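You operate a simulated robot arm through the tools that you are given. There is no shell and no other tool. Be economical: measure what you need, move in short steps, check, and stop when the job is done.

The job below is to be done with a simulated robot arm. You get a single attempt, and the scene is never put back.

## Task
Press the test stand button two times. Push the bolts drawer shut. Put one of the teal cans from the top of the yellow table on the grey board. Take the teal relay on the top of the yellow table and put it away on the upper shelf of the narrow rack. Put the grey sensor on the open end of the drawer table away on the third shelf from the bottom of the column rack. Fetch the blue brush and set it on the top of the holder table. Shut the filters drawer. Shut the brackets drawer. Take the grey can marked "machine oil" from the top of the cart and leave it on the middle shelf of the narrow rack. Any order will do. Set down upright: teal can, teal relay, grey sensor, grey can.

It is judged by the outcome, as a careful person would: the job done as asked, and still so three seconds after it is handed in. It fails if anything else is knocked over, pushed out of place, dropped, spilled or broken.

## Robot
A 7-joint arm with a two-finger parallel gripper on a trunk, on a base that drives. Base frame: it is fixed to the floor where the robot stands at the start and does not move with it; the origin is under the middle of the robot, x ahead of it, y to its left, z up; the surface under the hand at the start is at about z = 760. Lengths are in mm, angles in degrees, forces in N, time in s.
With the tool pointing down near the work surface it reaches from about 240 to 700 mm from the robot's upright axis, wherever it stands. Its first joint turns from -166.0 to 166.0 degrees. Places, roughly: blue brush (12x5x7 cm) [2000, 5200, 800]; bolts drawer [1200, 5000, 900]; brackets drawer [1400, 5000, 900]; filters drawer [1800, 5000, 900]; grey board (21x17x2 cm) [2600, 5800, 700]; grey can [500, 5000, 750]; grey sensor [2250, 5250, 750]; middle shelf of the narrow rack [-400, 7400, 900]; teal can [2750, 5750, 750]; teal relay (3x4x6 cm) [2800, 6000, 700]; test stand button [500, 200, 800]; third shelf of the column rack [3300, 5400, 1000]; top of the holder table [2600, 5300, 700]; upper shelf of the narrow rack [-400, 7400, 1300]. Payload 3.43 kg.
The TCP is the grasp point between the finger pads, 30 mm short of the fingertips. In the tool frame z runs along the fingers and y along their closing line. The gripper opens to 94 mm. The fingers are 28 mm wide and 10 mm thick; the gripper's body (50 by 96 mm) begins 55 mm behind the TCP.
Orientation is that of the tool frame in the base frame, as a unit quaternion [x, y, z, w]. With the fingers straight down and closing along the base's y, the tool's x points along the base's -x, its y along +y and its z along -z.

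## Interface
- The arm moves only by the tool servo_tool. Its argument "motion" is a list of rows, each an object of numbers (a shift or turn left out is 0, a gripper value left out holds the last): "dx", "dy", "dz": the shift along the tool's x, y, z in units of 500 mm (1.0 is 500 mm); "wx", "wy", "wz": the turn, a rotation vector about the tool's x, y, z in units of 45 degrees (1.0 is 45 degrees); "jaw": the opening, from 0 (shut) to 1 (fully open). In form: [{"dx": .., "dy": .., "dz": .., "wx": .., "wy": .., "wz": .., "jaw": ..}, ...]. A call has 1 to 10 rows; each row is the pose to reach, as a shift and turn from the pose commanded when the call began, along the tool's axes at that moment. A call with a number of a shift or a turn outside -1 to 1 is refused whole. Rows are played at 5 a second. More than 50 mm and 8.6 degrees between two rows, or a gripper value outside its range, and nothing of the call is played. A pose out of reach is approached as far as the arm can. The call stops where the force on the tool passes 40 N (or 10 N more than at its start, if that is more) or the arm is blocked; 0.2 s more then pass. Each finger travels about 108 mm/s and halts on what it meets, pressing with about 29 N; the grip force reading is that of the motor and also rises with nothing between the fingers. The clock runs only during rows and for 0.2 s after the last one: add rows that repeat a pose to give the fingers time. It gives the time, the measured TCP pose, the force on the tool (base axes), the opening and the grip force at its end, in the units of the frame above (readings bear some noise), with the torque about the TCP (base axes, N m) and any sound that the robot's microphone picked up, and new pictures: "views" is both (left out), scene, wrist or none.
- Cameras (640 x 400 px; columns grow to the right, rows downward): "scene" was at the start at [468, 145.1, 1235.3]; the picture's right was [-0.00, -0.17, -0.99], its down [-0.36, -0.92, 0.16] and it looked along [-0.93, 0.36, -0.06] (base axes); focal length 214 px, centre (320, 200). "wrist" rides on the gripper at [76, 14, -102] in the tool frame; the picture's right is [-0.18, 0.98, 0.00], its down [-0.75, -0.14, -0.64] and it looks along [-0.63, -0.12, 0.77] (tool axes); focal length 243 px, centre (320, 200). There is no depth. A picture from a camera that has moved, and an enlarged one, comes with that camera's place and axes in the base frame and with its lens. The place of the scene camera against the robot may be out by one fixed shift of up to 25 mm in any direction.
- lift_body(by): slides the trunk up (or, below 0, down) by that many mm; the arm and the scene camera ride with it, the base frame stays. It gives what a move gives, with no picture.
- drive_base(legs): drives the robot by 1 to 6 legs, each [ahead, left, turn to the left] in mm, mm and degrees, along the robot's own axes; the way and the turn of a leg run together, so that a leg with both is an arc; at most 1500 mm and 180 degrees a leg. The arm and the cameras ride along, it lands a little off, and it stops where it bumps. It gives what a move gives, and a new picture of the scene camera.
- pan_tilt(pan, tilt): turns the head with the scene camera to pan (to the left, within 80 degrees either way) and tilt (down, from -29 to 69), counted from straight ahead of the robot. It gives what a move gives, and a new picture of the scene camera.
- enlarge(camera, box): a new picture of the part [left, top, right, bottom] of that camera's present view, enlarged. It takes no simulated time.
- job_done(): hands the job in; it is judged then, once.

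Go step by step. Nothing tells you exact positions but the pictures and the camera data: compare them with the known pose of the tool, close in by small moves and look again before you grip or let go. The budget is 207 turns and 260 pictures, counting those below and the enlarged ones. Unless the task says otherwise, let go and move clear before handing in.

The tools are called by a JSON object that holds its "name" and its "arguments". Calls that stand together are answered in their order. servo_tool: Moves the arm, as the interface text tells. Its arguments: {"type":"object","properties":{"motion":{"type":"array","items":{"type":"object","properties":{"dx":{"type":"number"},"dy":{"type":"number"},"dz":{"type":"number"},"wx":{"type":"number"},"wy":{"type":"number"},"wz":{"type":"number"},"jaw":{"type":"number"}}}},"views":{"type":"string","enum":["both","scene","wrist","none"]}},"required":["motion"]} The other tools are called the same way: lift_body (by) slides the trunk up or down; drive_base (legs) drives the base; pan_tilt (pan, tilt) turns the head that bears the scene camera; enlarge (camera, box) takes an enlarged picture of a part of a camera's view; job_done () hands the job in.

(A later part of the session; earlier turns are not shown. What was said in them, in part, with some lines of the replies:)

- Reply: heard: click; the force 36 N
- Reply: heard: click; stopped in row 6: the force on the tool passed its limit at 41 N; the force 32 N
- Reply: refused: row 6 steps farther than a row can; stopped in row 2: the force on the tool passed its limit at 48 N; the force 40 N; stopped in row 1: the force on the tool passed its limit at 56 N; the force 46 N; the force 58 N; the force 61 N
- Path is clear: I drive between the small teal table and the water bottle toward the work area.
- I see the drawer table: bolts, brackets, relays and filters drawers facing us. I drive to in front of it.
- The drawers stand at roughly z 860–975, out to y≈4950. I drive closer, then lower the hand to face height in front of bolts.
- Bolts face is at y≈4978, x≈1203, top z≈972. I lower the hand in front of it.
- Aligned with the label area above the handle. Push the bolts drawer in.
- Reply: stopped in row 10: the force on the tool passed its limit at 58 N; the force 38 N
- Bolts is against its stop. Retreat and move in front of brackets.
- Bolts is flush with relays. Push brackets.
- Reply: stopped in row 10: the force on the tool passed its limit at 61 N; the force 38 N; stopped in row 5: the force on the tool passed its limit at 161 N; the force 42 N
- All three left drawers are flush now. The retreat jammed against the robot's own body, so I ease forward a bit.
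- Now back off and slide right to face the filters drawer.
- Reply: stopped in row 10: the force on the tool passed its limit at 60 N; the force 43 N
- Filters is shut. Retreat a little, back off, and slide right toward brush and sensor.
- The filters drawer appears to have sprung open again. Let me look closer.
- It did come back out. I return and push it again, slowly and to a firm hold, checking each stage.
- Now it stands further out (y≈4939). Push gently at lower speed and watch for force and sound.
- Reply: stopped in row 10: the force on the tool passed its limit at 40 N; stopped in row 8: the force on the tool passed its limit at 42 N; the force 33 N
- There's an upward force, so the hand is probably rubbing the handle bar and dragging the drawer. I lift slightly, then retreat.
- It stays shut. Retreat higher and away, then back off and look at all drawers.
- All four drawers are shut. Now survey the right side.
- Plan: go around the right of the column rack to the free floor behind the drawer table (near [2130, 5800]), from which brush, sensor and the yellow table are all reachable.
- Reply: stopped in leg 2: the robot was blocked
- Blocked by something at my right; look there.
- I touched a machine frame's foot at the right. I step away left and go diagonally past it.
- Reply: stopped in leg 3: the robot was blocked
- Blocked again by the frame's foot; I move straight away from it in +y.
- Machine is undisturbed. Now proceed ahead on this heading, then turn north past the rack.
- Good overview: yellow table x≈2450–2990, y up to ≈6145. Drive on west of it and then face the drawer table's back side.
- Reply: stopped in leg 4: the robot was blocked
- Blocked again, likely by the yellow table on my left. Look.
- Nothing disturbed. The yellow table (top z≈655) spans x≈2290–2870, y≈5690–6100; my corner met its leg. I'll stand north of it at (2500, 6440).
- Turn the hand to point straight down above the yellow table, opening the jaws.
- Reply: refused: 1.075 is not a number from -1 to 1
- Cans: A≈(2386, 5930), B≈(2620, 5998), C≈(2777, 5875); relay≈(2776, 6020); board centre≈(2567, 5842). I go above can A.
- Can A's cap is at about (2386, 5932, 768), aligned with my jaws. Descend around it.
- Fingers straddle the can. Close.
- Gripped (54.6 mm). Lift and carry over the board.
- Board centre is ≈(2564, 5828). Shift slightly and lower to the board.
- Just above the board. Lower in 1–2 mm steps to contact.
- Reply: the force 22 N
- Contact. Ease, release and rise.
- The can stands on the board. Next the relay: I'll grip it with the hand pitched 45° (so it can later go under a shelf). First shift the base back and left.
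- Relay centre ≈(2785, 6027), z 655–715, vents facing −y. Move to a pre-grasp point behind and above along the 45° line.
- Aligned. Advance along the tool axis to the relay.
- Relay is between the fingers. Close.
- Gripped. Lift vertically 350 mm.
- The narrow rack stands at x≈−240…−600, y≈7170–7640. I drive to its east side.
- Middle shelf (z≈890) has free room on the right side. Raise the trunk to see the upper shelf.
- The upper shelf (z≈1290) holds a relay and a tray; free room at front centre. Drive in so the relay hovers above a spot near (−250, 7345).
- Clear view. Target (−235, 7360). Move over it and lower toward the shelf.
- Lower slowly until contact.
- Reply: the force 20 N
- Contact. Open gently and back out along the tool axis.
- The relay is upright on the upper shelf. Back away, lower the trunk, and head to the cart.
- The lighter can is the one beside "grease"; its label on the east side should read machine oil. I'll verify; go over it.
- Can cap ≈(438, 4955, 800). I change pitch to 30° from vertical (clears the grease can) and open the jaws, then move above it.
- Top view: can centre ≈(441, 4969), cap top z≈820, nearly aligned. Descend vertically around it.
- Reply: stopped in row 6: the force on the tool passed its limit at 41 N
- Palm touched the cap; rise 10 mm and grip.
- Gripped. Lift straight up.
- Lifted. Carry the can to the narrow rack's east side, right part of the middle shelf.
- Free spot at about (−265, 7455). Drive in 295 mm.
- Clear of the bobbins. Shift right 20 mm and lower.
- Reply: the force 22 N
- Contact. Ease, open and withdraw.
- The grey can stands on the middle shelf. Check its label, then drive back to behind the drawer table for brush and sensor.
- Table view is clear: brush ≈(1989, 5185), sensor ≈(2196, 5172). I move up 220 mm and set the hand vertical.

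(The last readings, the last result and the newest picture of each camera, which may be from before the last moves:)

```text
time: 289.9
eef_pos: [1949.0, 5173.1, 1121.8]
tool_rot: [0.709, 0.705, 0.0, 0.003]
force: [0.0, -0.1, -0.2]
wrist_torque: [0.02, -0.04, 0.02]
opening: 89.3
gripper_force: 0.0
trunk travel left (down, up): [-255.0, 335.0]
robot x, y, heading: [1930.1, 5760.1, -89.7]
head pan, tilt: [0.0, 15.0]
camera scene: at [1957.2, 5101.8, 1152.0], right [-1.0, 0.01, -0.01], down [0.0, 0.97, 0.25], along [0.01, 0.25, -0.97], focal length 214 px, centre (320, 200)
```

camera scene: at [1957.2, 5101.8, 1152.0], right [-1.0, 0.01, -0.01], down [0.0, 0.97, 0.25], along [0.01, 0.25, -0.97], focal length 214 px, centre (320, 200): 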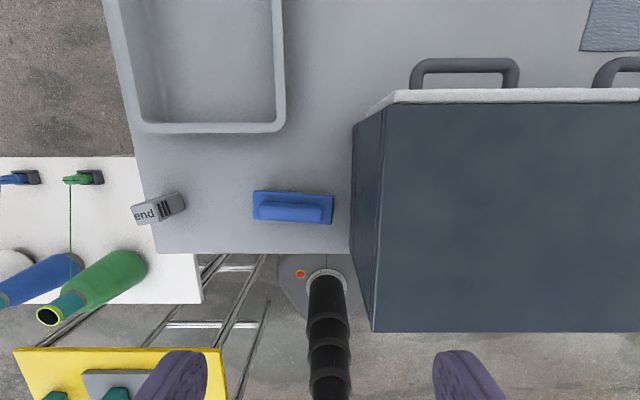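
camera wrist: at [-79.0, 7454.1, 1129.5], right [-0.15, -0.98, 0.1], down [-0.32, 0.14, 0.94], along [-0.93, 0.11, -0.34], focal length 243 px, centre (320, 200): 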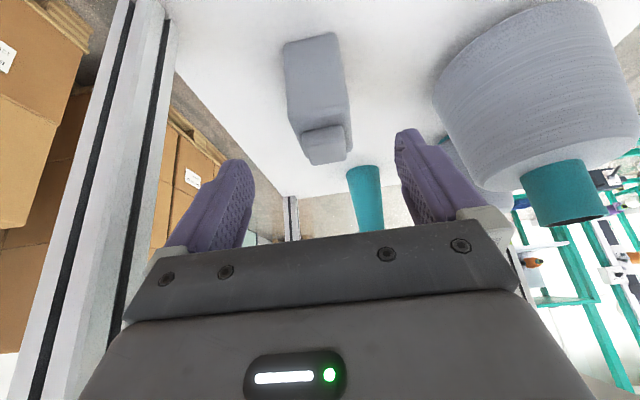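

Brush top ≈(1990, 5178, 865), rotated ~4°. I rotate the hand ≈94° so the jaws close across its 5 cm width.

{"name": "servo_tool", "arguments": {"motion": [{"wz": 0.18}, {"wz": 0.36}, {"wz": 0.54}, {"wz": 0.72}, {"wz": 0.9}, {"wz": 1.0}, {"wz": 1.0}], "views": "none"}}

{"name": "servo_tool", "arguments": {"motion": [{"wz": 0.18}, {"wz": 0.36}, {"wz": 0.54}, {"wz": 0.72}, {"wz": 0.9}, {"wz": 1.0}, {"wz": 1.0}], "views": "none"}}

{"name": "servo_tool", "arguments": {"motion": [{"wz": 0.09}, {"wz": 0.09, "dx": 0.082, "dz": 0.04}, {"wz": 0.09, "dx": 0.082, "dz": 0.13}, {"wz": 0.09, "dx": 0.082, "dz": 0.22}, {"wz": 0.09, "dx": 0.082, "dz": 0.3}, {"wz": 0.09, "dx": 0.082, "dz": 0.34}, {"wz": 0.09, "dx": 0.082, "dz": 0.34}], "views": "both"}}

```text
time: 291.6
eef_pos: [1949.9, 5172.6, 1122.0]
tool_rot: [0.926, 0.378, 0.001, 0.003]
force: [0.2, 0.0, -0.3]
wrist_torque: [0.02, 0.01, 0.0]
opening: 89.4
gripper_force: 0.0
trunk travel left (down, up): [-255.0, 335.0]
robot x, y, heading: [1925.5, 5752.3, -89.8]
head pan, tilt: [0.0, 15.0]
```

```text
time: 293.1
eef_pos: [1948.4, 5172.8, 1122.3]
tool_rot: [1.0, -0.004, 0.003, 0.003]
force: [-0.9, 0.1, -0.4]
wrist_torque: [0.0, -0.02, 0.0]
opening: 89.1
gripper_force: 0.0
trunk travel left (down, up): [-255.0, 335.0]
robot x, y, heading: [1923.1, 5758.9, -89.9]
head pan, tilt: [0.0, 15.0]
```

```text
time: 294.8
eef_pos: [1991.7, 5172.8, 955.1]
tool_rot: [0.999, -0.038, 0.003, 0.005]
force: [1.9, -2.8, 15.9]
wrist_torque: [0.81, 1.65, 0.19]
opening: 89.2
gripper_force: 0.0
trunk travel left (down, up): [-255.0, 335.0]
robot x, y, heading: [1926.5, 5757.6, -89.9]
head pan, tilt: [0.0, 15.0]
camera scene: at [1914.3, 5194.0, 983.9], right [0.08, 1.0, 0.0], down [0.96, -0.07, 0.26], along [0.26, -0.02, -0.96], focal length 214 px, centre (320, 200)
camera wrist: at [2065.3, 5152.9, 1058.9], right [-0.26, -0.97, 0.01], down [-0.74, 0.2, 0.64], along [-0.62, 0.16, -0.77], focal length 243 px, centre (320, 200)
```

scene: 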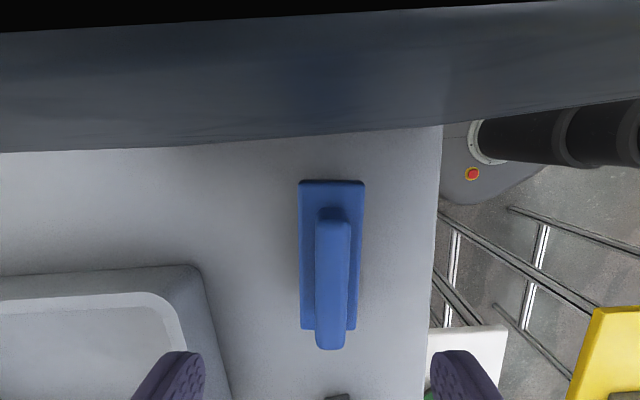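
wrist: 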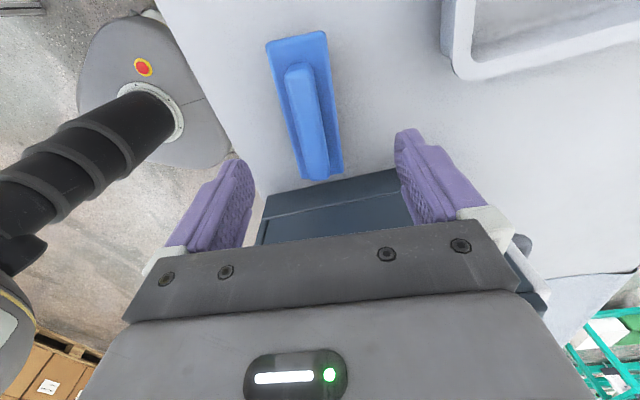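

The hand's head touches the drawer unit's top edge. I rise, pitch the hand 25° (lifting the head) and shift 15 mm east.

{"name": "servo_tool", "arguments": {"motion": [{"dz": -0.04}, {"dz": -0.1}, {"dz": -0.1, "dx": 0.02, "wy": -0.18}, {"dz": -0.1, "dx": 0.03, "wy": -0.36}, {"dz": -0.1, "dx": 0.03, "wy": -0.5}, {"dz": -0.1, "dx": 0.03, "wy": -0.556}, {"dz": -0.1, "dx": 0.03, "wy": -0.556}], "views": "wrist"}}

```text
time: 296.4
eef_pos: [2004.4, 5171.4, 1001.8]
tool_rot: [0.976, -0.038, -0.214, -0.006]
force: [0.5, 0.0, -0.2]
wrist_torque: [-0.02, -0.02, 0.0]
opening: 89.4
gripper_force: 0.1
trunk travel left (down, up): [-255.0, 335.0]
robot x, y, heading: [1924.7, 5755.2, -89.7]
head pan, tilt: [0.0, 15.0]
camera wrist: at [2115.2, 5148.5, 1064.5], right [-0.24, -0.97, 0.08], down [-0.4, 0.18, 0.9], along [-0.88, 0.18, -0.43], focal length 243 px, centre (320, 200)
```

wrist: 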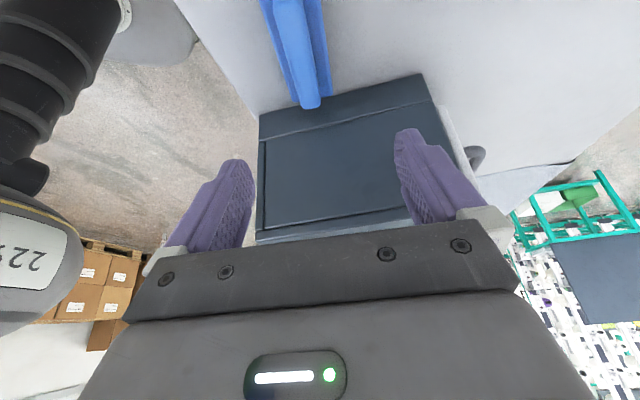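

{"name": "servo_tool", "arguments": {"motion": [{"dy": -0.01, "dx": 0.035, "dz": 0.075}, {"dy": -0.01, "dx": 0.07, "dz": 0.15}, {"dy": -0.01, "dx": 0.1, "dz": 0.214}, {"dy": -0.01, "dx": 0.1, "dz": 0.214}], "views": "both"}}

```text
time: 297.4
eef_pos: [2005.5, 5172.7, 881.6]
tool_rot: [0.976, -0.037, -0.214, -0.006]
force: [0.1, -0.4, 0.5]
wrist_torque: [0.01, 0.02, 0.0]
opening: 89.2
gripper_force: 0.1
trunk travel left (down, up): [-255.0, 335.0]
robot x, y, heading: [1931.1, 5758.4, -89.8]
head pan, tilt: [0.0, 15.0]
camera scene: at [1952.3, 5193.9, 944.2], right [0.08, 1.0, -0.01], down [0.98, -0.08, -0.17], along [-0.17, 0.01, -0.99], focal length 214 px, centre (320, 200)
camera wrist: at [2116.2, 5151.6, 944.5], right [-0.24, -0.97, 0.08], down [-0.4, 0.18, 0.9], along [-0.88, 0.18, -0.43], focal length 243 px, centre (320, 200)
```

scene: 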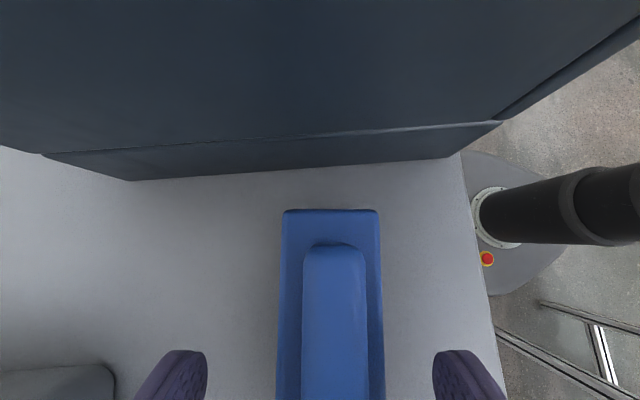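
wrist: 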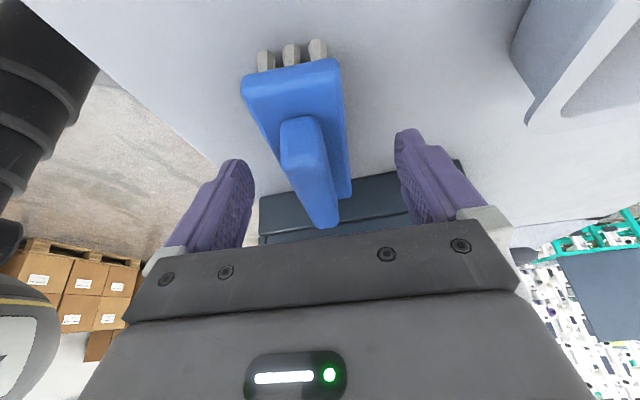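

Centred within ~6 mm. Shift and descend the last 45 mm, then grip.

{"name": "servo_tool", "arguments": {"motion": [{"dy": -0.012, "dx": 0.013, "dz": 0.027}, {"dy": -0.012, "dx": 0.026, "dz": 0.054}, {"dy": -0.012, "dx": 0.037, "dz": 0.079}, {"dy": -0.012, "dx": 0.037, "dz": 0.079}], "views": "none"}}

{"name": "servo_tool", "arguments": {"motion": [{"jaw": 0.6}, {"jaw": 0.4}, {"jaw": 0.2}, {"jaw": 0.2}, {"jaw": 0.2}, {"jaw": 0.2}], "views": "wrist"}}

```text
time: 298.1
eef_pos: [2007.9, 5179.8, 853.7]
tool_rot: [0.976, -0.039, -0.214, -0.004]
force: [1.3, 6.1, 21.2]
wrist_torque: [1.3, -0.12, -0.31]
opening: 93.2
gripper_force: 4.0
trunk travel left (down, up): [-255.0, 335.0]
robot x, y, heading: [1927.9, 5758.0, -89.8]
head pan, tilt: [0.0, 15.0]
stopped in row 3: the force on the tool passed its limit at 58 N (the readings are from after the stop); the commanded pose is now the measured one
```

```text
time: 299.5
eef_pos: [2008.4, 5177.6, 853.8]
tool_rot: [0.976, -0.039, -0.214, -0.001]
force: [5.1, -4.8, 31.8]
wrist_torque: [0.43, -0.26, -0.13]
opening: 48.6
gripper_force: 28.8
trunk travel left (down, up): [-255.0, 335.0]
robot x, y, heading: [1926.7, 5757.8, -89.9]
head pan, tilt: [0.0, 15.0]
camera wrist: at [2117.9, 5156.5, 915.7], right [-0.24, -0.97, 0.09], down [-0.4, 0.18, 0.9], along [-0.88, 0.18, -0.43], focal length 243 px, centre (320, 200)
```

wrist: 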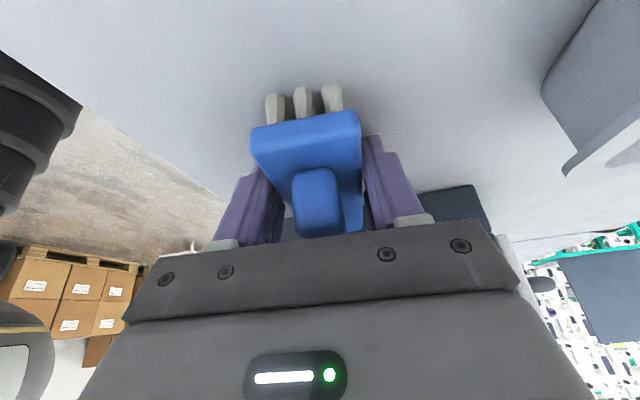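

Fingertips reached the table (z≈820); brush gripped at 48.6 mm. Lift.

{"name": "servo_tool", "arguments": {"motion": [{"dx": -0.012, "dz": -0.027}, {"dx": -0.046, "dz": -0.1}, {"dx": -0.088, "dz": -0.19}, {"dx": -0.13, "dz": -0.28}, {"dx": -0.13, "dz": -0.28}], "views": "both"}}

```text
time: 300.7
eef_pos: [2008.0, 5179.4, 1008.1]
tool_rot: [0.976, -0.038, -0.215, -0.004]
force: [0.6, 0.3, -0.5]
wrist_torque: [0.02, -0.05, 0.01]
opening: 48.6
gripper_force: 29.6
trunk travel left (down, up): [-255.0, 335.0]
robot x, y, heading: [1927.2, 5752.1, -90.0]
head pan, tilt: [0.0, 15.0]
camera scene: at [1953.6, 5200.3, 1070.9], right [0.08, 1.0, -0.01], down [0.98, -0.08, -0.17], along [-0.17, 0.0, -0.99], focal length 214 px, centre (320, 200)
camera wrist: at [2117.4, 5158.0, 1071.0], right [-0.24, -0.97, 0.09], down [-0.4, 0.18, 0.9], along [-0.88, 0.18, -0.43], focal length 243 px, centre (320, 200)
```

scene: 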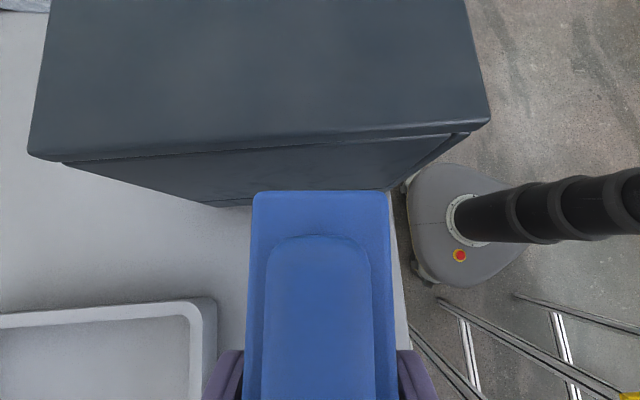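
wrist: 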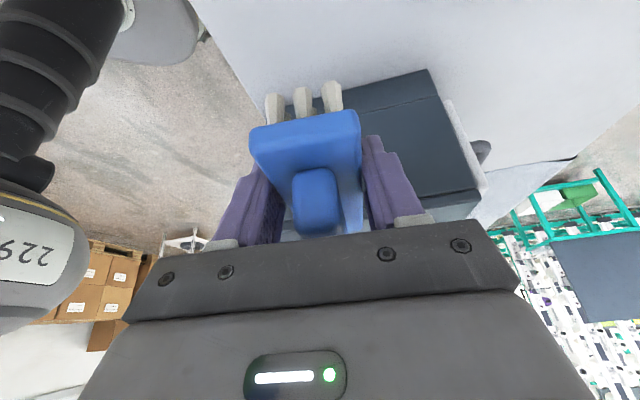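

Rotate the brush back −94° about the vertical so its length runs along y for the holder table's free west strip.

{"name": "servo_tool", "arguments": {"motion": [{"wx": -0.074, "wz": -0.158}, {"wx": -0.148, "wz": -0.316}, {"wx": -0.222, "wz": -0.475}, {"wx": -0.296, "wz": -0.633}, {"wx": -0.37, "wz": -0.791}, {"wx": -0.443, "wz": -0.949}, {"wx": -0.443, "wz": -0.949}], "views": "none"}}

{"name": "servo_tool", "arguments": {"motion": [{"wx": -0.074, "wz": -0.158}, {"wx": -0.148, "wz": -0.316}, {"wx": -0.222, "wz": -0.475}, {"wx": -0.296, "wz": -0.633}, {"wx": -0.37, "wz": -0.791}, {"wx": -0.443, "wz": -0.949}, {"wx": -0.443, "wz": -0.949}], "views": "none"}}

```text
time: 302.3
eef_pos: [2007.0, 5178.9, 1006.3]
tool_rot: [0.909, 0.355, -0.202, 0.084]
force: [0.4, 0.5, -1.6]
wrist_torque: [0.0, -0.02, 0.02]
opening: 48.8
gripper_force: 28.8
trunk travel left (down, up): [-255.0, 335.0]
robot x, y, heading: [1927.8, 5755.0, -89.9]
head pan, tilt: [0.0, 15.0]
```

```text
time: 303.9
eef_pos: [2008.0, 5180.1, 1005.3]
tool_rot: [0.69, 0.689, -0.155, 0.158]
force: [-0.4, 0.2, -1.3]
wrist_torque: [0.02, 0.01, 0.02]
opening: 49.0
gripper_force: 29.1
trunk travel left (down, up): [-255.0, 335.0]
robot x, y, heading: [1926.6, 5756.9, -89.9]
head pan, tilt: [0.0, 15.0]
```

{"name": "servo_tool", "arguments": {"motion": [{"dx": 0.033, "dy": 0.082, "dz": -0.0155}, {"dx": 0.0665, "dy": 0.1635, "dz": -0.031}, {"dx": 0.1, "dy": 0.245, "dz": -0.0465}, {"dx": 0.133, "dy": 0.327, "dz": -0.062}, {"dx": 0.166, "dy": 0.409, "dz": -0.0775}, {"dx": 0.2, "dy": 0.49, "dz": -0.093}, {"dx": 0.233, "dy": 0.572, "dz": -0.1085}, {"dx": 0.266, "dy": 0.654, "dz": -0.124}, {"dx": 0.266, "dy": 0.654, "dz": -0.124}], "views": "both"}}

```text
time: 305.9
eef_pos: [2337.0, 5325.8, 1003.8]
tool_rot: [0.691, 0.688, -0.156, 0.158]
force: [-0.1, -0.4, -1.1]
wrist_torque: [0.01, -0.03, 0.01]
opening: 48.8
gripper_force: 29.5
trunk travel left (down, up): [-255.0, 335.0]
robot x, y, heading: [1929.3, 5756.3, -89.8]
head pan, tilt: [0.0, 15.0]
camera scene: at [2344.8, 5276.7, 1067.6], right [-1.0, 0.0, 0.0], down [0.0, 0.98, -0.18], along [0.0, -0.18, -0.98], focal length 214 px, centre (320, 200)
camera wrist: at [2350.4, 5436.7, 1065.2], right [0.98, -0.17, 0.08], down [-0.15, -0.4, 0.9], along [-0.12, -0.9, -0.42], focal length 243 px, centre (320, 200)
```

scene: 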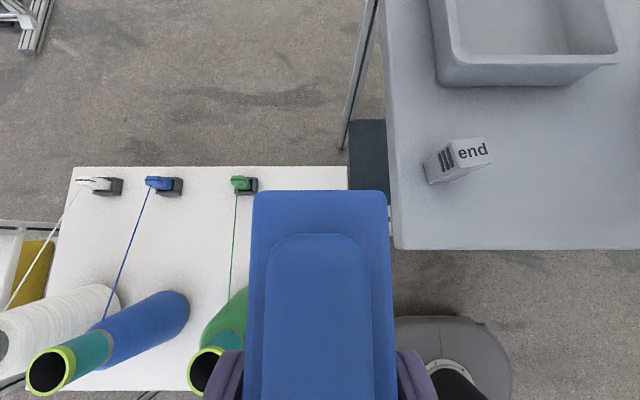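
wrist: 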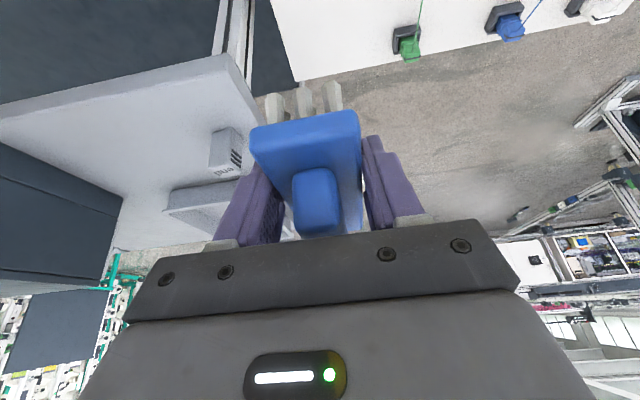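

Holder table top ≈650 with its SW corner at (2284, 5117); strip x 2284–2400 is free at y≈5310. Lower the brush there.

{"name": "servo_tool", "arguments": {"motion": [{"dy": 0.01, "dx": 0.038, "dz": 0.0815}, {"dy": 0.01, "dx": 0.076, "dz": 0.163}, {"dy": 0.01, "dx": 0.114, "dz": 0.2445}, {"dy": 0.01, "dx": 0.152, "dz": 0.326}, {"dy": 0.01, "dx": 0.19, "dz": 0.4075}, {"dy": 0.01, "dx": 0.228, "dz": 0.489}, {"dy": 0.01, "dx": 0.228, "dz": 0.489}], "views": "both"}}

```text
time: 307.5
eef_pos: [2341.0, 5323.3, 735.1]
tool_rot: [0.691, 0.688, -0.156, 0.158]
force: [0.5, 0.5, -1.8]
wrist_torque: [0.01, -0.01, -0.02]
opening: 48.8
gripper_force: 29.4
trunk travel left (down, up): [-255.0, 335.0]
robot x, y, heading: [1928.4, 5756.4, -90.0]
head pan, tilt: [0.0, 15.0]
camera scene: at [2349.2, 5276.8, 798.6], right [-1.0, 0.0, 0.0], down [0.0, 0.98, -0.18], along [0.0, -0.18, -0.98], focal length 214 px, centre (320, 200)
camera wrist: at [2354.6, 5436.8, 796.1], right [0.98, -0.17, 0.08], down [-0.15, -0.4, 0.9], along [-0.12, -0.9, -0.42], focal length 243 px, centre (320, 200)
```

scene: 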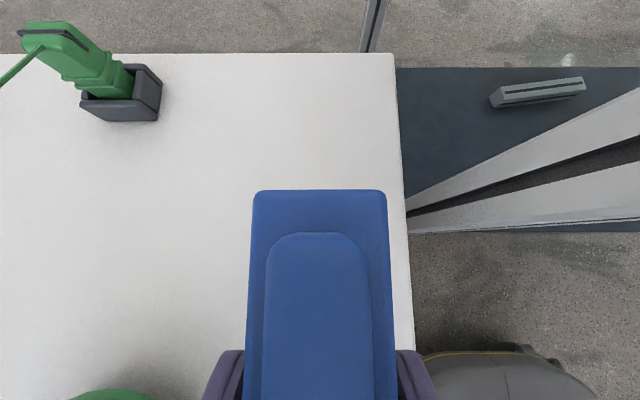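
wrist: 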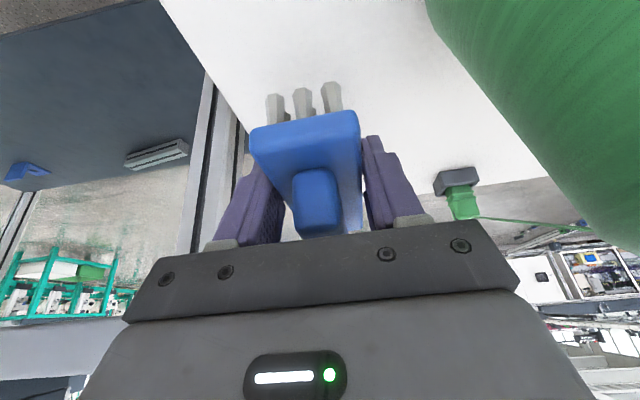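

{"name": "servo_tool", "arguments": {"motion": [{"dx": 0.017, "dz": 0.036}, {"dx": 0.03, "dz": 0.064}, {"dx": 0.034, "dz": 0.072}, {"dx": 0.037, "dz": 0.079}, {"dx": 0.04, "dz": 0.086}, {"dx": 0.043, "dz": 0.092}, {"dx": 0.046, "dz": 0.098}, {"dx": 0.049, "dz": 0.105}], "views": "none"}}

```text
time: 308.7
eef_pos: [2342.2, 5320.2, 692.3]
tool_rot: [0.69, 0.688, -0.157, 0.162]
force: [-3.2, 3.4, 25.2]
wrist_torque: [0.47, 0.6, -0.23]
opening: 48.8
gripper_force: 29.3
trunk travel left (down, up): [-255.0, 335.0]
robot x, y, heading: [1926.1, 5758.8, -89.8]
head pan, tilt: [0.0, 15.0]
stopped in row 6: the force on the tool passed its limit at 45 N (the readings are from after the stop); the commanded pose is now the measured one
```

Contact. Ease up 1.5 mm, open partly and rise vertically.

{"name": "servo_tool", "arguments": {"motion": [{"dx": -0.001, "dz": -0.003}, {"dx": -0.001, "dz": -0.003, "jaw": 0.65}, {"dx": -0.001, "dz": -0.003, "jaw": 0.75}, {"dx": -0.001, "dz": -0.003, "jaw": 0.75}, {"dx": -0.025, "dz": -0.055}, {"dx": -0.06, "dz": -0.13}, {"dx": -0.095, "dz": -0.205}, {"dx": -0.13, "dz": -0.28}, {"dx": -0.13, "dz": -0.28}], "views": "scene"}}

```text
time: 310.7
eef_pos: [2338.7, 5323.4, 845.1]
tool_rot: [0.69, 0.689, -0.156, 0.16]
force: [0.5, 0.1, 0.0]
wrist_torque: [-0.05, 0.03, 0.01]
opening: 70.4
gripper_force: 0.0
trunk travel left (down, up): [-255.0, 335.0]
robot x, y, heading: [1923.7, 5756.4, -89.8]
head pan, tilt: [0.0, 15.0]
camera scene: at [2347.3, 5276.7, 908.6], right [-1.0, 0.0, -0.01], down [0.0, 0.98, -0.19], along [0.01, -0.19, -0.98], focal length 214 px, centre (320, 200)
```

scene: 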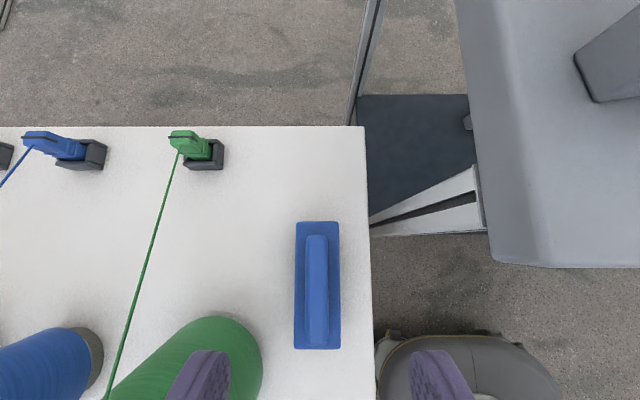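

Brush is set down on the holder table. Rise and hover over the sensor.

{"name": "servo_tool", "arguments": {"motion": [{"dx": -0.038, "dz": -0.0815}, {"dx": -0.076, "dz": -0.163}, {"dx": -0.114, "dz": -0.2445}, {"dx": -0.152, "dz": -0.326, "jaw": 1}, {"dx": -0.201, "dy": -0.05, "dz": -0.303}, {"dx": -0.25, "dy": -0.1, "dz": -0.28}, {"dx": -0.299, "dy": -0.15, "dz": -0.258}, {"dx": -0.348, "dy": -0.2, "dz": -0.235}, {"dx": -0.397, "dy": -0.25, "dz": -0.212}, {"dx": -0.397, "dy": -0.25, "dz": -0.212}], "views": "scene"}}

```text
time: 312.9
eef_pos: [2213.1, 5189.7, 1025.6]
tool_rot: [0.69, 0.689, -0.155, 0.16]
force: [0.7, 0.0, -0.4]
wrist_torque: [0.0, -0.01, -0.01]
opening: 93.8
gripper_force: 0.1
trunk travel left (down, up): [-255.0, 335.0]
robot x, y, heading: [1927.6, 5757.7, -89.7]
head pan, tilt: [0.0, 15.0]
camera scene: at [2221.8, 5144.0, 1089.6], right [-1.0, 0.0, -0.01], down [0.0, 0.98, -0.19], along [0.01, -0.19, -0.98], focal length 214 px, centre (320, 200)
```

scene: 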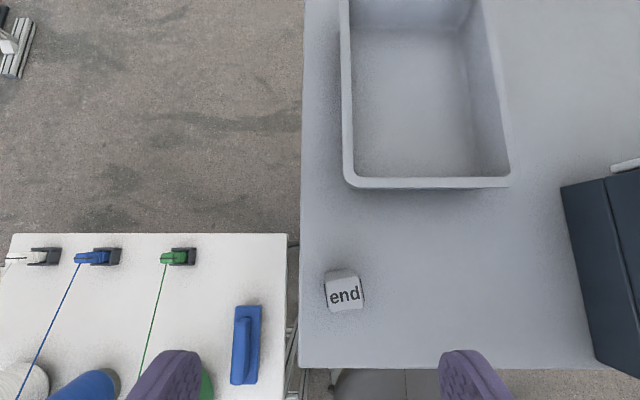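

Sensor top ≈(2191, 5178, 875), rotated ≈11°. Match its yaw and come down above it.

{"name": "servo_tool", "arguments": {"motion": [{"wx": -0.05, "wz": -0.11}, {"wx": -0.103, "wz": -0.221}, {"wx": -0.103, "wz": -0.221}], "views": "none"}}

{"name": "servo_tool", "arguments": {"motion": [{"dx": 0.03, "dy": -0.016, "dz": 0.078}, {"dx": 0.061, "dy": -0.032, "dz": 0.155}, {"dx": 0.092, "dy": -0.048, "dz": 0.233}, {"dx": 0.092, "dy": -0.048, "dz": 0.233}], "views": "both"}}

```text
time: 313.7
eef_pos: [2212.4, 5191.7, 1026.0]
tool_rot: [0.621, 0.751, -0.142, 0.173]
force: [-1.2, -0.3, -0.5]
wrist_torque: [-0.02, -0.04, 0.05]
opening: 93.8
gripper_force: 0.0
trunk travel left (down, up): [-255.0, 335.0]
robot x, y, heading: [1927.0, 5757.4, -89.9]
head pan, tilt: [0.0, 15.0]
```

```text
time: 314.7
eef_pos: [2193.5, 5176.2, 903.0]
tool_rot: [0.621, 0.751, -0.143, 0.174]
force: [0.4, 0.1, -0.1]
wrist_torque: [0.01, 0.01, 0.0]
opening: 93.9
gripper_force: 0.0
trunk travel left (down, up): [-255.0, 335.0]
robot x, y, heading: [1927.3, 5758.2, -89.8]
head pan, tilt: [0.0, 15.0]
camera scene: at [2213.4, 5131.3, 965.5], right [-0.98, -0.19, 0.0], down [-0.18, 0.96, -0.19], along [0.04, -0.18, -0.98], focal length 214 px, centre (320, 200)
camera wrist: at [2185.3, 5290.8, 962.2], right [1.0, 0.02, 0.08], down [-0.07, -0.42, 0.91], along [0.06, -0.91, -0.41], focal length 243 px, centre (320, 200)
```

scene: 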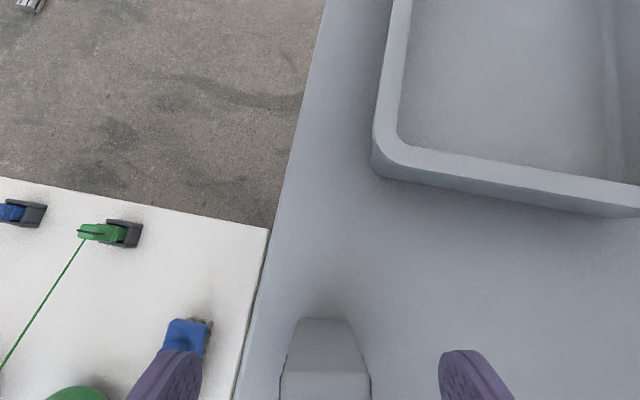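
wrist: 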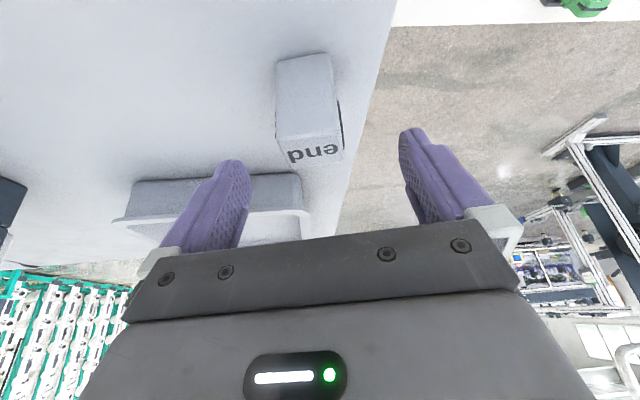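

Aligned. Descend the last 42 mm and grip.

{"name": "servo_tool", "arguments": {"motion": [{"dx": 0.012, "dz": 0.026}, {"dx": 0.024, "dz": 0.052}, {"dx": 0.034, "dz": 0.074}, {"dx": 0.034, "dz": 0.074}], "views": "none"}}

{"name": "servo_tool", "arguments": {"motion": [{"jaw": 0.6}, {"jaw": 0.3}, {"jaw": 0.1}, {"jaw": 0.1}, {"jaw": 0.1}, {"jaw": 0.1}], "views": "both"}}

```text
time: 315.7
eef_pos: [2192.2, 5177.1, 860.3]
tool_rot: [0.621, 0.751, -0.142, 0.174]
force: [-0.8, -0.2, -0.5]
wrist_torque: [0.06, 0.02, -0.01]
opening: 94.2
gripper_force: 0.1
trunk travel left (down, up): [-255.0, 335.0]
robot x, y, heading: [1924.8, 5753.2, -89.7]
head pan, tilt: [0.0, 15.0]
```

```text
time: 317.1
eef_pos: [2192.5, 5176.7, 859.9]
tool_rot: [0.621, 0.751, -0.141, 0.173]
force: [-0.7, -0.1, 1.2]
wrist_torque: [0.01, 0.03, -0.02]
opening: 37.8
gripper_force: 28.8
trunk travel left (down, up): [-255.0, 335.0]
robot x, y, heading: [1927.8, 5756.7, -89.8]
head pan, tilt: [0.0, 15.0]
camera scene: at [2212.9, 5130.9, 923.7], right [-0.98, -0.19, 0.0], down [-0.18, 0.96, -0.19], along [0.04, -0.18, -0.98], focal length 214 px, centre (320, 200)
camera wrist: at [2184.7, 5290.5, 920.4], right [1.0, 0.02, 0.08], down [-0.07, -0.42, 0.91], along [0.06, -0.91, -0.41], focal length 243 px, centre (320, 200)
```

scene: 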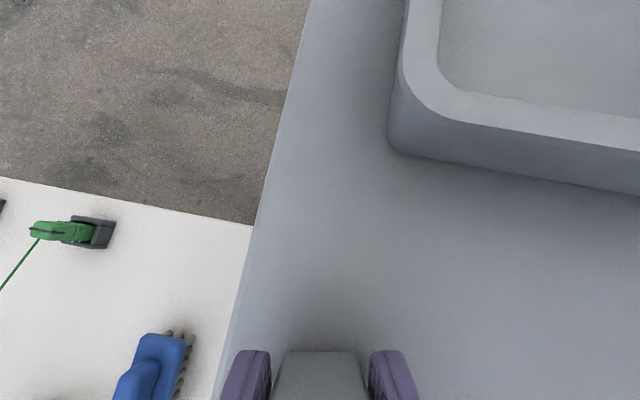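
wrist: 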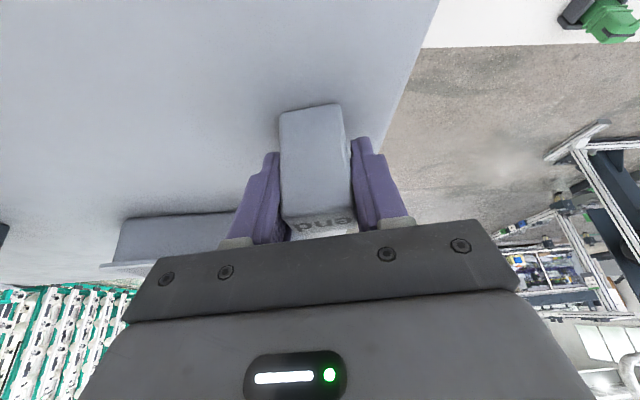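

Gripped (37.8 mm). Lift and head toward the north side of the column rack.

{"name": "servo_tool", "arguments": {"motion": [{"dx": -0.02, "dz": -0.04}, {"dx": -0.057, "dz": -0.12}, {"dx": -0.095, "dz": -0.2}, {"dx": -0.133, "dz": -0.28}, {"dx": -0.17, "dz": -0.36}, {"dx": -0.208, "dz": -0.44}, {"dx": -0.245, "dz": -0.52}, {"dx": -0.245, "dz": -0.52}], "views": "none"}}

{"name": "pan_tilt", "arguments": {"pan": 0, "tilt": -29}}

{"name": "drive_base", "arguments": {"legs": [[-850, 0, 0], [0, 1330, 0]]}}

```text
time: 318.9
eef_pos: [2192.1, 5181.8, 1147.1]
tool_rot: [0.621, 0.751, -0.142, 0.173]
force: [0.1, 1.3, -0.6]
wrist_torque: [0.0, 0.01, 0.01]
opening: 37.5
gripper_force: 29.1
trunk travel left (down, up): [-255.0, 335.0]
robot x, y, heading: [1928.0, 5753.3, -89.9]
head pan, tilt: [0.0, 15.0]
```

```text
time: 320.0
eef_pos: [2190.9, 5182.0, 1145.5]
tool_rot: [0.621, 0.751, -0.141, 0.174]
force: [0.2, 0.1, -1.1]
wrist_torque: [0.0, 0.02, -0.01]
opening: 37.7
gripper_force: 29.3
trunk travel left (down, up): [-255.0, 335.0]
robot x, y, heading: [1927.5, 5758.1, -89.8]
head pan, tilt: [0.0, -28.6]
camera scene: at [2220.3, 5090.7, 1261.5], right [-0.98, -0.19, 0.0], down [-0.11, 0.57, -0.81], along [0.16, -0.8, -0.58], focal length 214 px, centre (320, 200)
```

scene: 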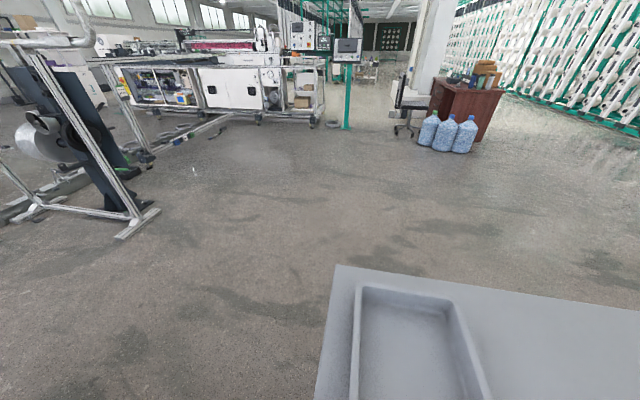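

```text
time: 330.9
eef_pos: [3544.4, 6099.4, 1146.9]
tool_rot: [0.602, 0.766, -0.137, 0.177]
force: [-1.3, 1.0, -0.1]
wrist_torque: [-0.01, 0.01, -0.02]
opening: 37.8
gripper_force: 29.0
trunk travel left (down, up): [-255.0, 335.0]
robot x, y, heading: [3249.9, 6661.4, -87.1]
head pan, tilt: [0.0, -28.6]
camera scene: at [3578.5, 6010.0, 1261.5], right [-0.97, -0.24, 0.0], down [-0.14, 0.56, -0.81], along [0.19, -0.79, -0.58], focal length 214 px, centre (320, 200)
```

scene: 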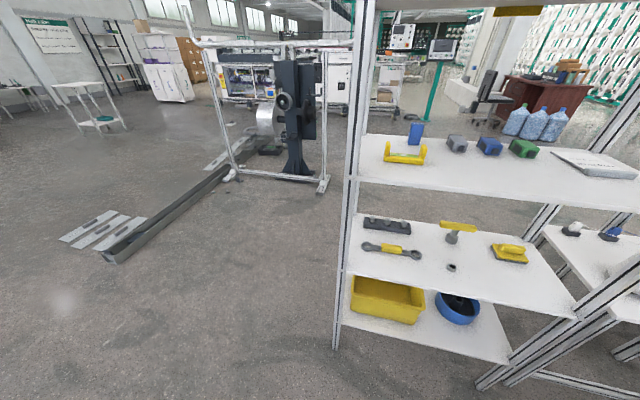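

The third shelf (z≈1000) has free space at its north edge around (3230, 5490). Straighten, centre the hand, and approach.

{"name": "drive_base", "arguments": {"legs": [[0, 0, -2.8]]}}

{"name": "servo_tool", "arguments": {"motion": [{"dx": 0.015, "dy": -0.087, "dz": -0.007}, {"dx": 0.03, "dy": -0.173, "dz": -0.014}, {"dx": 0.045, "dy": -0.26, "dz": -0.021}, {"dx": 0.061, "dy": -0.347, "dz": -0.028}, {"dx": 0.076, "dy": -0.433, "dz": -0.035}, {"dx": 0.091, "dy": -0.52, "dz": -0.042}, {"dx": 0.091, "dy": -0.52, "dz": -0.042}], "views": "none"}}

{"name": "drive_base", "arguments": {"legs": [[350, 0, 0]]}}

```text
time: 331.7
eef_pos: [3516.1, 6085.7, 1146.4]
tool_rot: [0.621, 0.751, -0.142, 0.174]
force: [-0.6, -0.6, -0.9]
wrist_torque: [0.01, -0.01, 0.02]
opening: 37.6
gripper_force: 29.1
trunk travel left (down, up): [-255.0, 335.0]
robot x, y, heading: [3249.7, 6658.8, -90.2]
head pan, tilt: [0.0, -28.6]
camera scene: at [3545.0, 5995.0, 1261.6], right [-0.98, -0.19, 0.0], down [-0.11, 0.57, -0.81], along [0.16, -0.8, -0.58], focal length 214 px, centre (320, 200)
```

scene: 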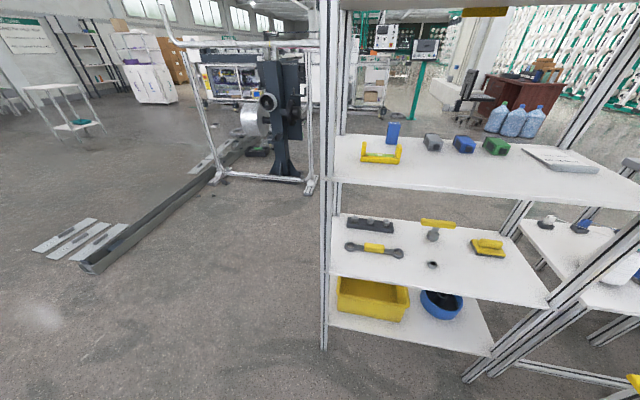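

```text
time: 333.3
eef_pos: [3251.5, 6086.0, 1143.9]
tool_rot: [0.62, 0.752, -0.141, 0.174]
force: [0.1, -0.6, -0.8]
wrist_torque: [0.04, 0.02, -0.02]
opening: 37.7
gripper_force: 29.0
trunk travel left (down, up): [-255.0, 335.0]
robot x, y, heading: [3249.9, 6662.8, -89.6]
head pan, tilt: [0.0, -28.6]
```

```text
time: 335.6
eef_pos: [3248.8, 5734.5, 1143.6]
tool_rot: [0.621, 0.751, -0.142, 0.173]
force: [-0.4, 0.1, -1.1]
wrist_torque: [0.01, -0.01, 0.01]
opening: 37.6
gripper_force: 28.6
trunk travel left (down, up): [-255.0, 335.0]
robot x, y, heading: [3249.4, 6309.2, -90.0]
head pan, tilt: [0.0, -28.6]
camera scene: at [3277.9, 5643.3, 1258.9], right [-0.98, -0.19, 0.0], down [-0.11, 0.57, -0.81], along [0.15, -0.8, -0.58], focal length 214 px, centre (320, 200)
```

scene: 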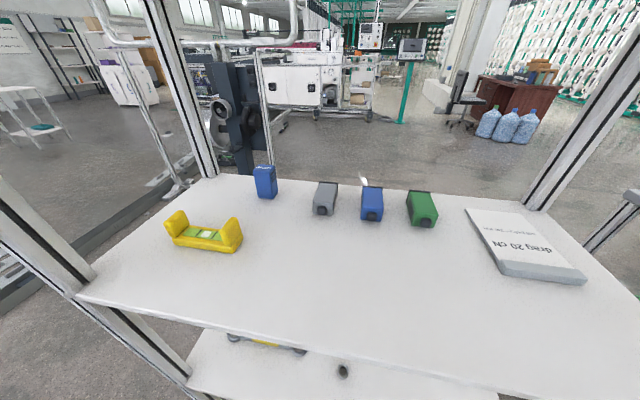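

North edge y≈5540; centre of shelf is free. Lower to 1075 first, then drive in.

{"name": "servo_tool", "arguments": {"motion": [{"dx": 0.03, "dz": 0.062}, {"dx": 0.0575, "dz": 0.1232}, {"dx": 0.0575, "dz": 0.1232}], "views": "none"}}

{"name": "drive_base", "arguments": {"legs": [[120, 40, 0]]}}

{"name": "pan_tilt", "arguments": {"pan": 0, "tilt": 10}}

```text
time: 336.4
eef_pos: [3251.7, 5734.6, 1076.1]
tool_rot: [0.622, 0.75, -0.142, 0.174]
force: [0.6, 0.2, -0.8]
wrist_torque: [0.02, 0.05, 0.01]
opening: 37.9
gripper_force: 28.5
trunk travel left (down, up): [-255.0, 335.0]
robot x, y, heading: [3249.5, 6308.2, -90.0]
head pan, tilt: [0.0, -28.6]
```

```text
time: 337.6
eef_pos: [3290.8, 5612.5, 1076.8]
tool_rot: [0.623, 0.75, -0.141, 0.173]
force: [0.2, 0.4, -1.4]
wrist_torque: [0.01, 0.01, 0.0]
opening: 37.7
gripper_force: 28.4
trunk travel left (down, up): [-255.0, 335.0]
robot x, y, heading: [3295.0, 6189.6, -90.1]
head pan, tilt: [0.0, -28.6]
camera scene: at [3318.7, 5521.6, 1190.6], right [-0.98, -0.18, 0.0], down [-0.1, 0.57, -0.81], along [0.15, -0.8, -0.58], focal length 214 px, centre (320, 200)
```

scene: 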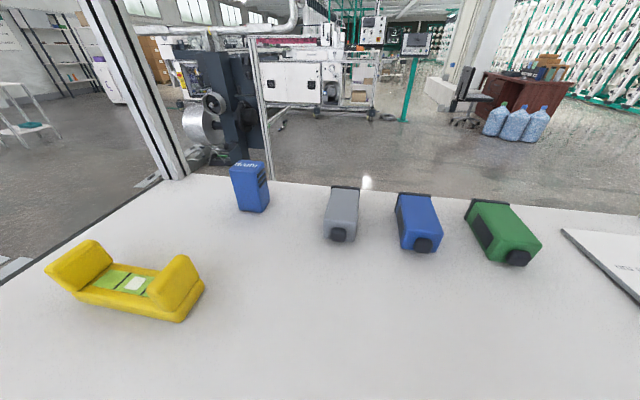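

```text
time: 338.7
eef_pos: [3289.7, 5614.4, 1076.0]
tool_rot: [0.623, 0.75, -0.141, 0.173]
force: [0.5, 0.4, -1.1]
wrist_torque: [0.0, 0.02, -0.01]
opening: 37.8
gripper_force: 28.7
trunk travel left (down, up): [-255.0, 335.0]
robot x, y, heading: [3290.7, 6186.6, -90.1]
head pan, tilt: [0.0, 10.0]
camera scene: at [3311.4, 5560.9, 1143.4], right [-0.98, -0.18, 0.0], down [-0.18, 0.95, -0.27], along [0.05, -0.27, -0.96], focal length 214 px, centre (320, 200)
```

scene: 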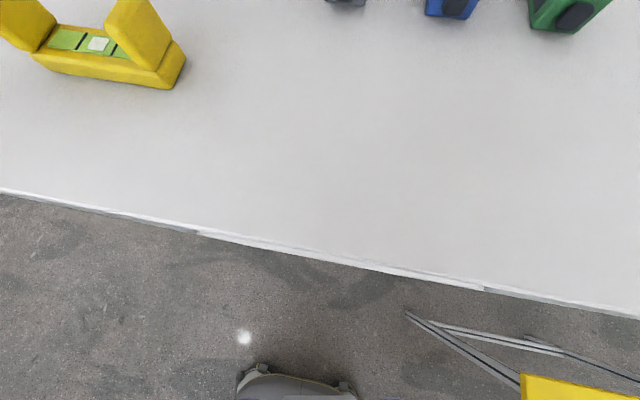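

Edge confirmed at y≈5542. Drive in 130 mm more.

{"name": "drive_base", "arguments": {"legs": [[130, 0, 0]]}}

{"name": "enlarge", "arguments": {"camera": "wrist", "box": [0, 0, 640, 400]}}

```text
time: 339.9
eef_pos: [3288.2, 5484.3, 1076.4]
tool_rot: [0.623, 0.749, -0.142, 0.173]
force: [0.4, -0.3, -1.6]
wrist_torque: [0.02, 0.0, -0.02]
opening: 37.8
gripper_force: 28.7
trunk travel left (down, up): [-255.0, 335.0]
robot x, y, heading: [3290.6, 6058.8, -90.3]
head pan, tilt: [0.0, 10.0]
camera scene: at [3309.9, 5430.8, 1142.7], right [-0.98, -0.18, 0.0], down [-0.17, 0.95, -0.27], along [0.05, -0.27, -0.96], focal length 214 px, centre (320, 200)
```

scene: 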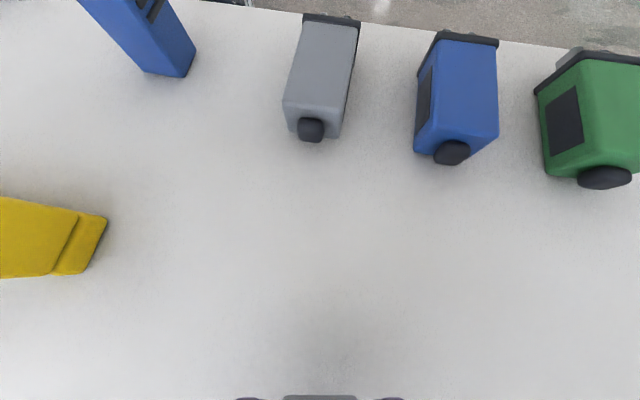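

```text
1.00 times, centred on (320, 200) of wrist (not enlarged: the box is as wide or as high as the picture)
camera zoom: at [3281.5, 5597.5, 1135.7], right [1.0, 0.02, 0.08], down [-0.07, -0.42, 0.91], along [0.05, -0.91, -0.42], focal length 243 px, centre (320, 200)
```

zoom: 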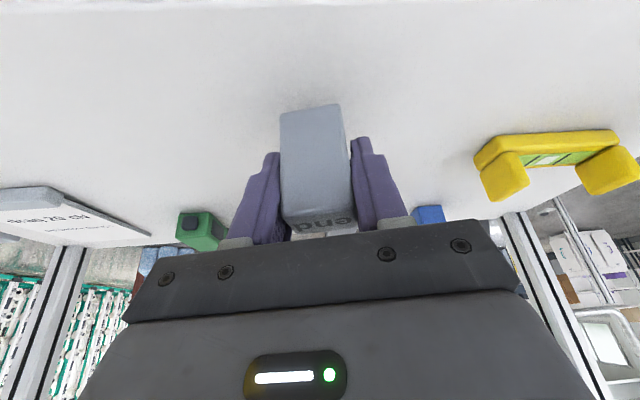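

Clear. Lower in small steps to contact (expected TCP ≈1040).

{"name": "servo_tool", "arguments": {"motion": [{"dx": 0.01, "dz": 0.022}, {"dx": 0.02, "dz": 0.043}, {"dx": 0.024, "dz": 0.051}, {"dx": 0.027, "dz": 0.058}, {"dx": 0.03, "dz": 0.064}, {"dx": 0.032, "dz": 0.0685}, {"dx": 0.034, "dz": 0.073}, {"dx": 0.036, "dz": 0.077}], "views": "none"}}

```text
time: 340.8
eef_pos: [3289.1, 5482.0, 1053.3]
tool_rot: [0.622, 0.748, -0.148, 0.177]
force: [-0.4, 1.7, 19.0]
wrist_torque: [0.32, 0.05, 0.01]
opening: 37.8
gripper_force: 29.1
trunk travel left (down, up): [-255.0, 335.0]
robot x, y, heading: [3292.3, 6057.9, -90.1]
head pan, tilt: [0.0, 10.0]
stopped in row 4: the force on the tool passed its limit at 48 N (the readings are from after the stop); the commanded pose is now the measured one
```

Contact. Look before release.

{"name": "servo_tool", "arguments": {"motion": [{"dx": -0.0015, "dz": -0.003}, {"dx": -0.0015, "dz": -0.003}], "views": "wrist"}}

```text
time: 341.4
eef_pos: [3288.6, 5481.1, 1053.2]
tool_rot: [0.622, 0.749, -0.147, 0.177]
force: [0.1, 2.1, 13.4]
wrist_torque: [0.09, 0.18, -0.15]
opening: 37.9
gripper_force: 28.4
trunk travel left (down, up): [-255.0, 335.0]
robot x, y, heading: [3292.9, 6060.6, -90.3]
head pan, tilt: [0.0, 10.0]
camera wrist: at [3281.6, 5596.2, 1111.7], right [1.0, 0.02, 0.08], down [-0.07, -0.41, 0.91], along [0.05, -0.91, -0.4], focal length 243 px, centre (320, 200)
```

wrist: 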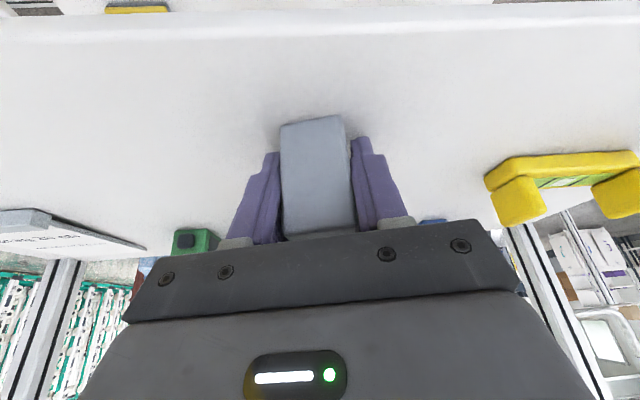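

{"name": "servo_tool", "arguments": {"motion": [{"jaw": 0.5}, {"jaw": 0.65}, {"jaw": 0.75}, {"jaw": 0.75}, {"dz": -0.04}, {"dz": -0.1}, {"dz": -0.1}], "views": "both"}}

```text
time: 343.0
eef_pos: [3284.7, 5504.0, 1096.3]
tool_rot: [0.621, 0.749, -0.145, 0.176]
force: [-0.2, 0.5, 0.1]
wrist_torque: [0.0, -0.02, -0.01]
opening: 70.6
gripper_force: 0.1
trunk travel left (down, up): [-255.0, 335.0]
robot x, y, heading: [3290.0, 6058.1, -90.4]
head pan, tilt: [0.0, 10.0]
camera scene: at [3305.3, 5451.8, 1165.1], right [-0.98, -0.18, 0.0], down [-0.17, 0.94, -0.28], along [0.05, -0.28, -0.96], focal length 214 px, centre (320, 200)
camera wrist: at [3276.9, 5618.3, 1156.2], right [1.0, 0.02, 0.08], down [-0.07, -0.41, 0.91], along [0.05, -0.91, -0.41], focal length 243 px, centre (320, 200)
```

scene: 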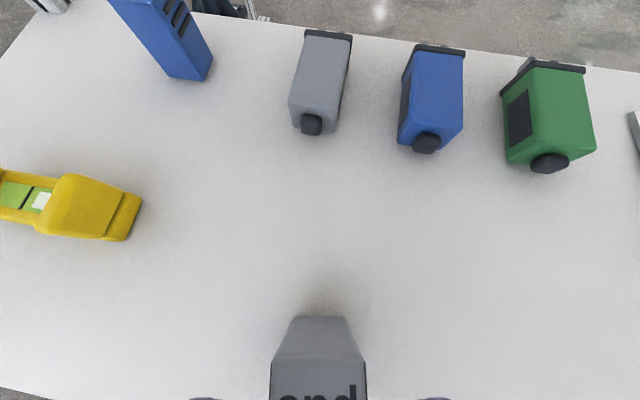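
wrist: 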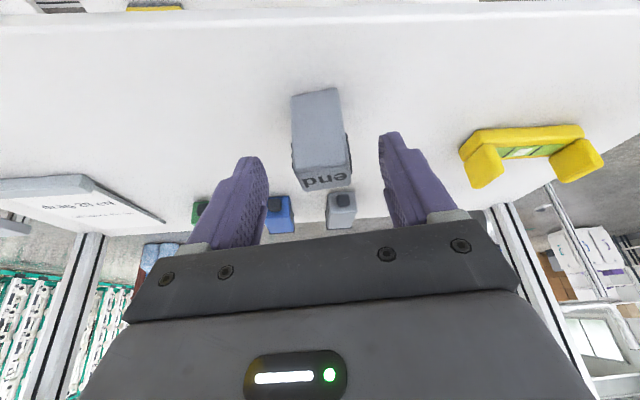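

The sensor stands upright on the third shelf. Back away clear and take a final look.

{"name": "drive_base", "arguments": {"legs": [[-350, 0, 0]]}}

{"name": "pan_tilt", "arguments": {"pan": -45, "tilt": -20}}

```text
time: 345.3
eef_pos: [3286.5, 5857.6, 1097.1]
tool_rot: [0.622, 0.749, -0.145, 0.176]
force: [-0.4, -0.8, 0.3]
wrist_torque: [0.02, 0.0, -0.04]
opening: 70.5
gripper_force: 0.1
trunk travel left (down, up): [-255.0, 335.0]
robot x, y, heading: [3292.6, 6412.7, -90.1]
head pan, tilt: [0.0, 10.0]
camera scene: at [3307.0, 5805.4, 1165.4], right [-0.98, -0.18, 0.0], down [-0.18, 0.94, -0.28], along [0.05, -0.28, -0.96], focal length 214 px, centre (320, 200)
```

scene: 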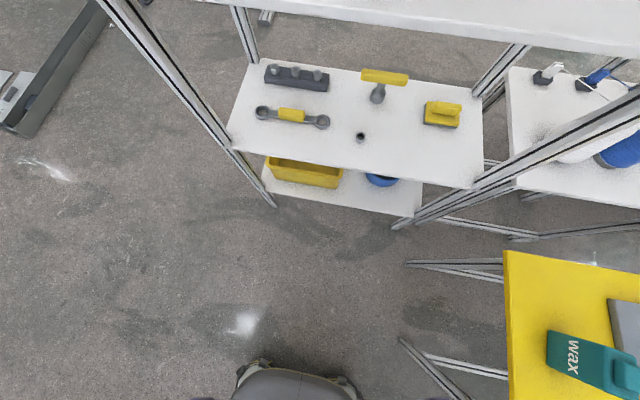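

```text
time: 346.4
eef_pos: [3286.2, 5857.6, 1097.2]
tool_rot: [0.622, 0.749, -0.145, 0.176]
force: [0.3, -0.1, 0.3]
wrist_torque: [-0.01, -0.01, -0.03]
opening: 70.5
gripper_force: 0.1
trunk travel left (down, up): [-255.0, 335.0]
robot x, y, heading: [3293.3, 6410.8, -90.1]
head pan, tilt: [-45.0, -20.0]
camera scene: at [3258.4, 5772.3, 1220.2], right [-0.75, 0.18, 0.63], down [-0.37, 0.68, -0.63], along [-0.54, -0.71, -0.44], focal length 214 px, centre (320, 200)
```

scene: 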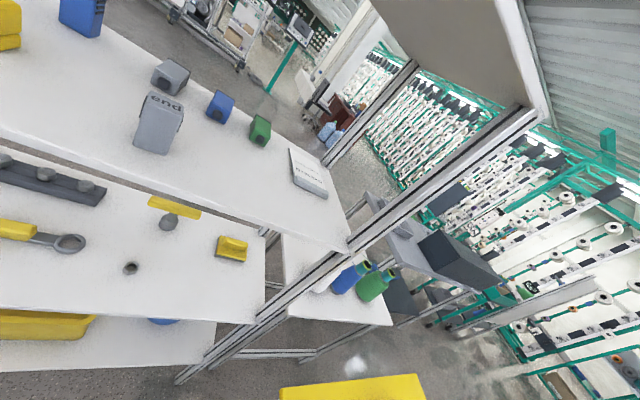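

Everything asked for looks in place and the hand is clear.

{"name": "job_done", "arguments": {}}

```text
The job is handed in.
```

I did every item on the list and handed the job in; three slips along the way are noted below.

- **Test stand button:** pressed twice, with a click heard each time. After the second press the hand rested on the button for a few seconds, because my lift command was refused; I heard no further click.
- **Drawers:** bolts, brackets and filters are shut. Filters slid back out after the first push, so I pushed it in again and checked that it stayed.
- **Teal can:** upright on the grey board.
- **Teal relay:** upright on the upper shelf of the narrow rack.
- **Grey can:** upright on the middle shelf of the narrow rack. I could not read its label clearly; I took it because the only other grey can I saw on the cart was marked "grease".
- **Blue brush:** on top of the holder table.
- **Grey sensor:** upright on the third shelf of the column rack.

While driving, the base touched a machine frame's foot twice and something beside the yellow table, probably its leg, once. The hand also briefly touched the top of the drawer unit. I saw nothing knocked over or moved, but I did not look at the drawer fronts again at the end.
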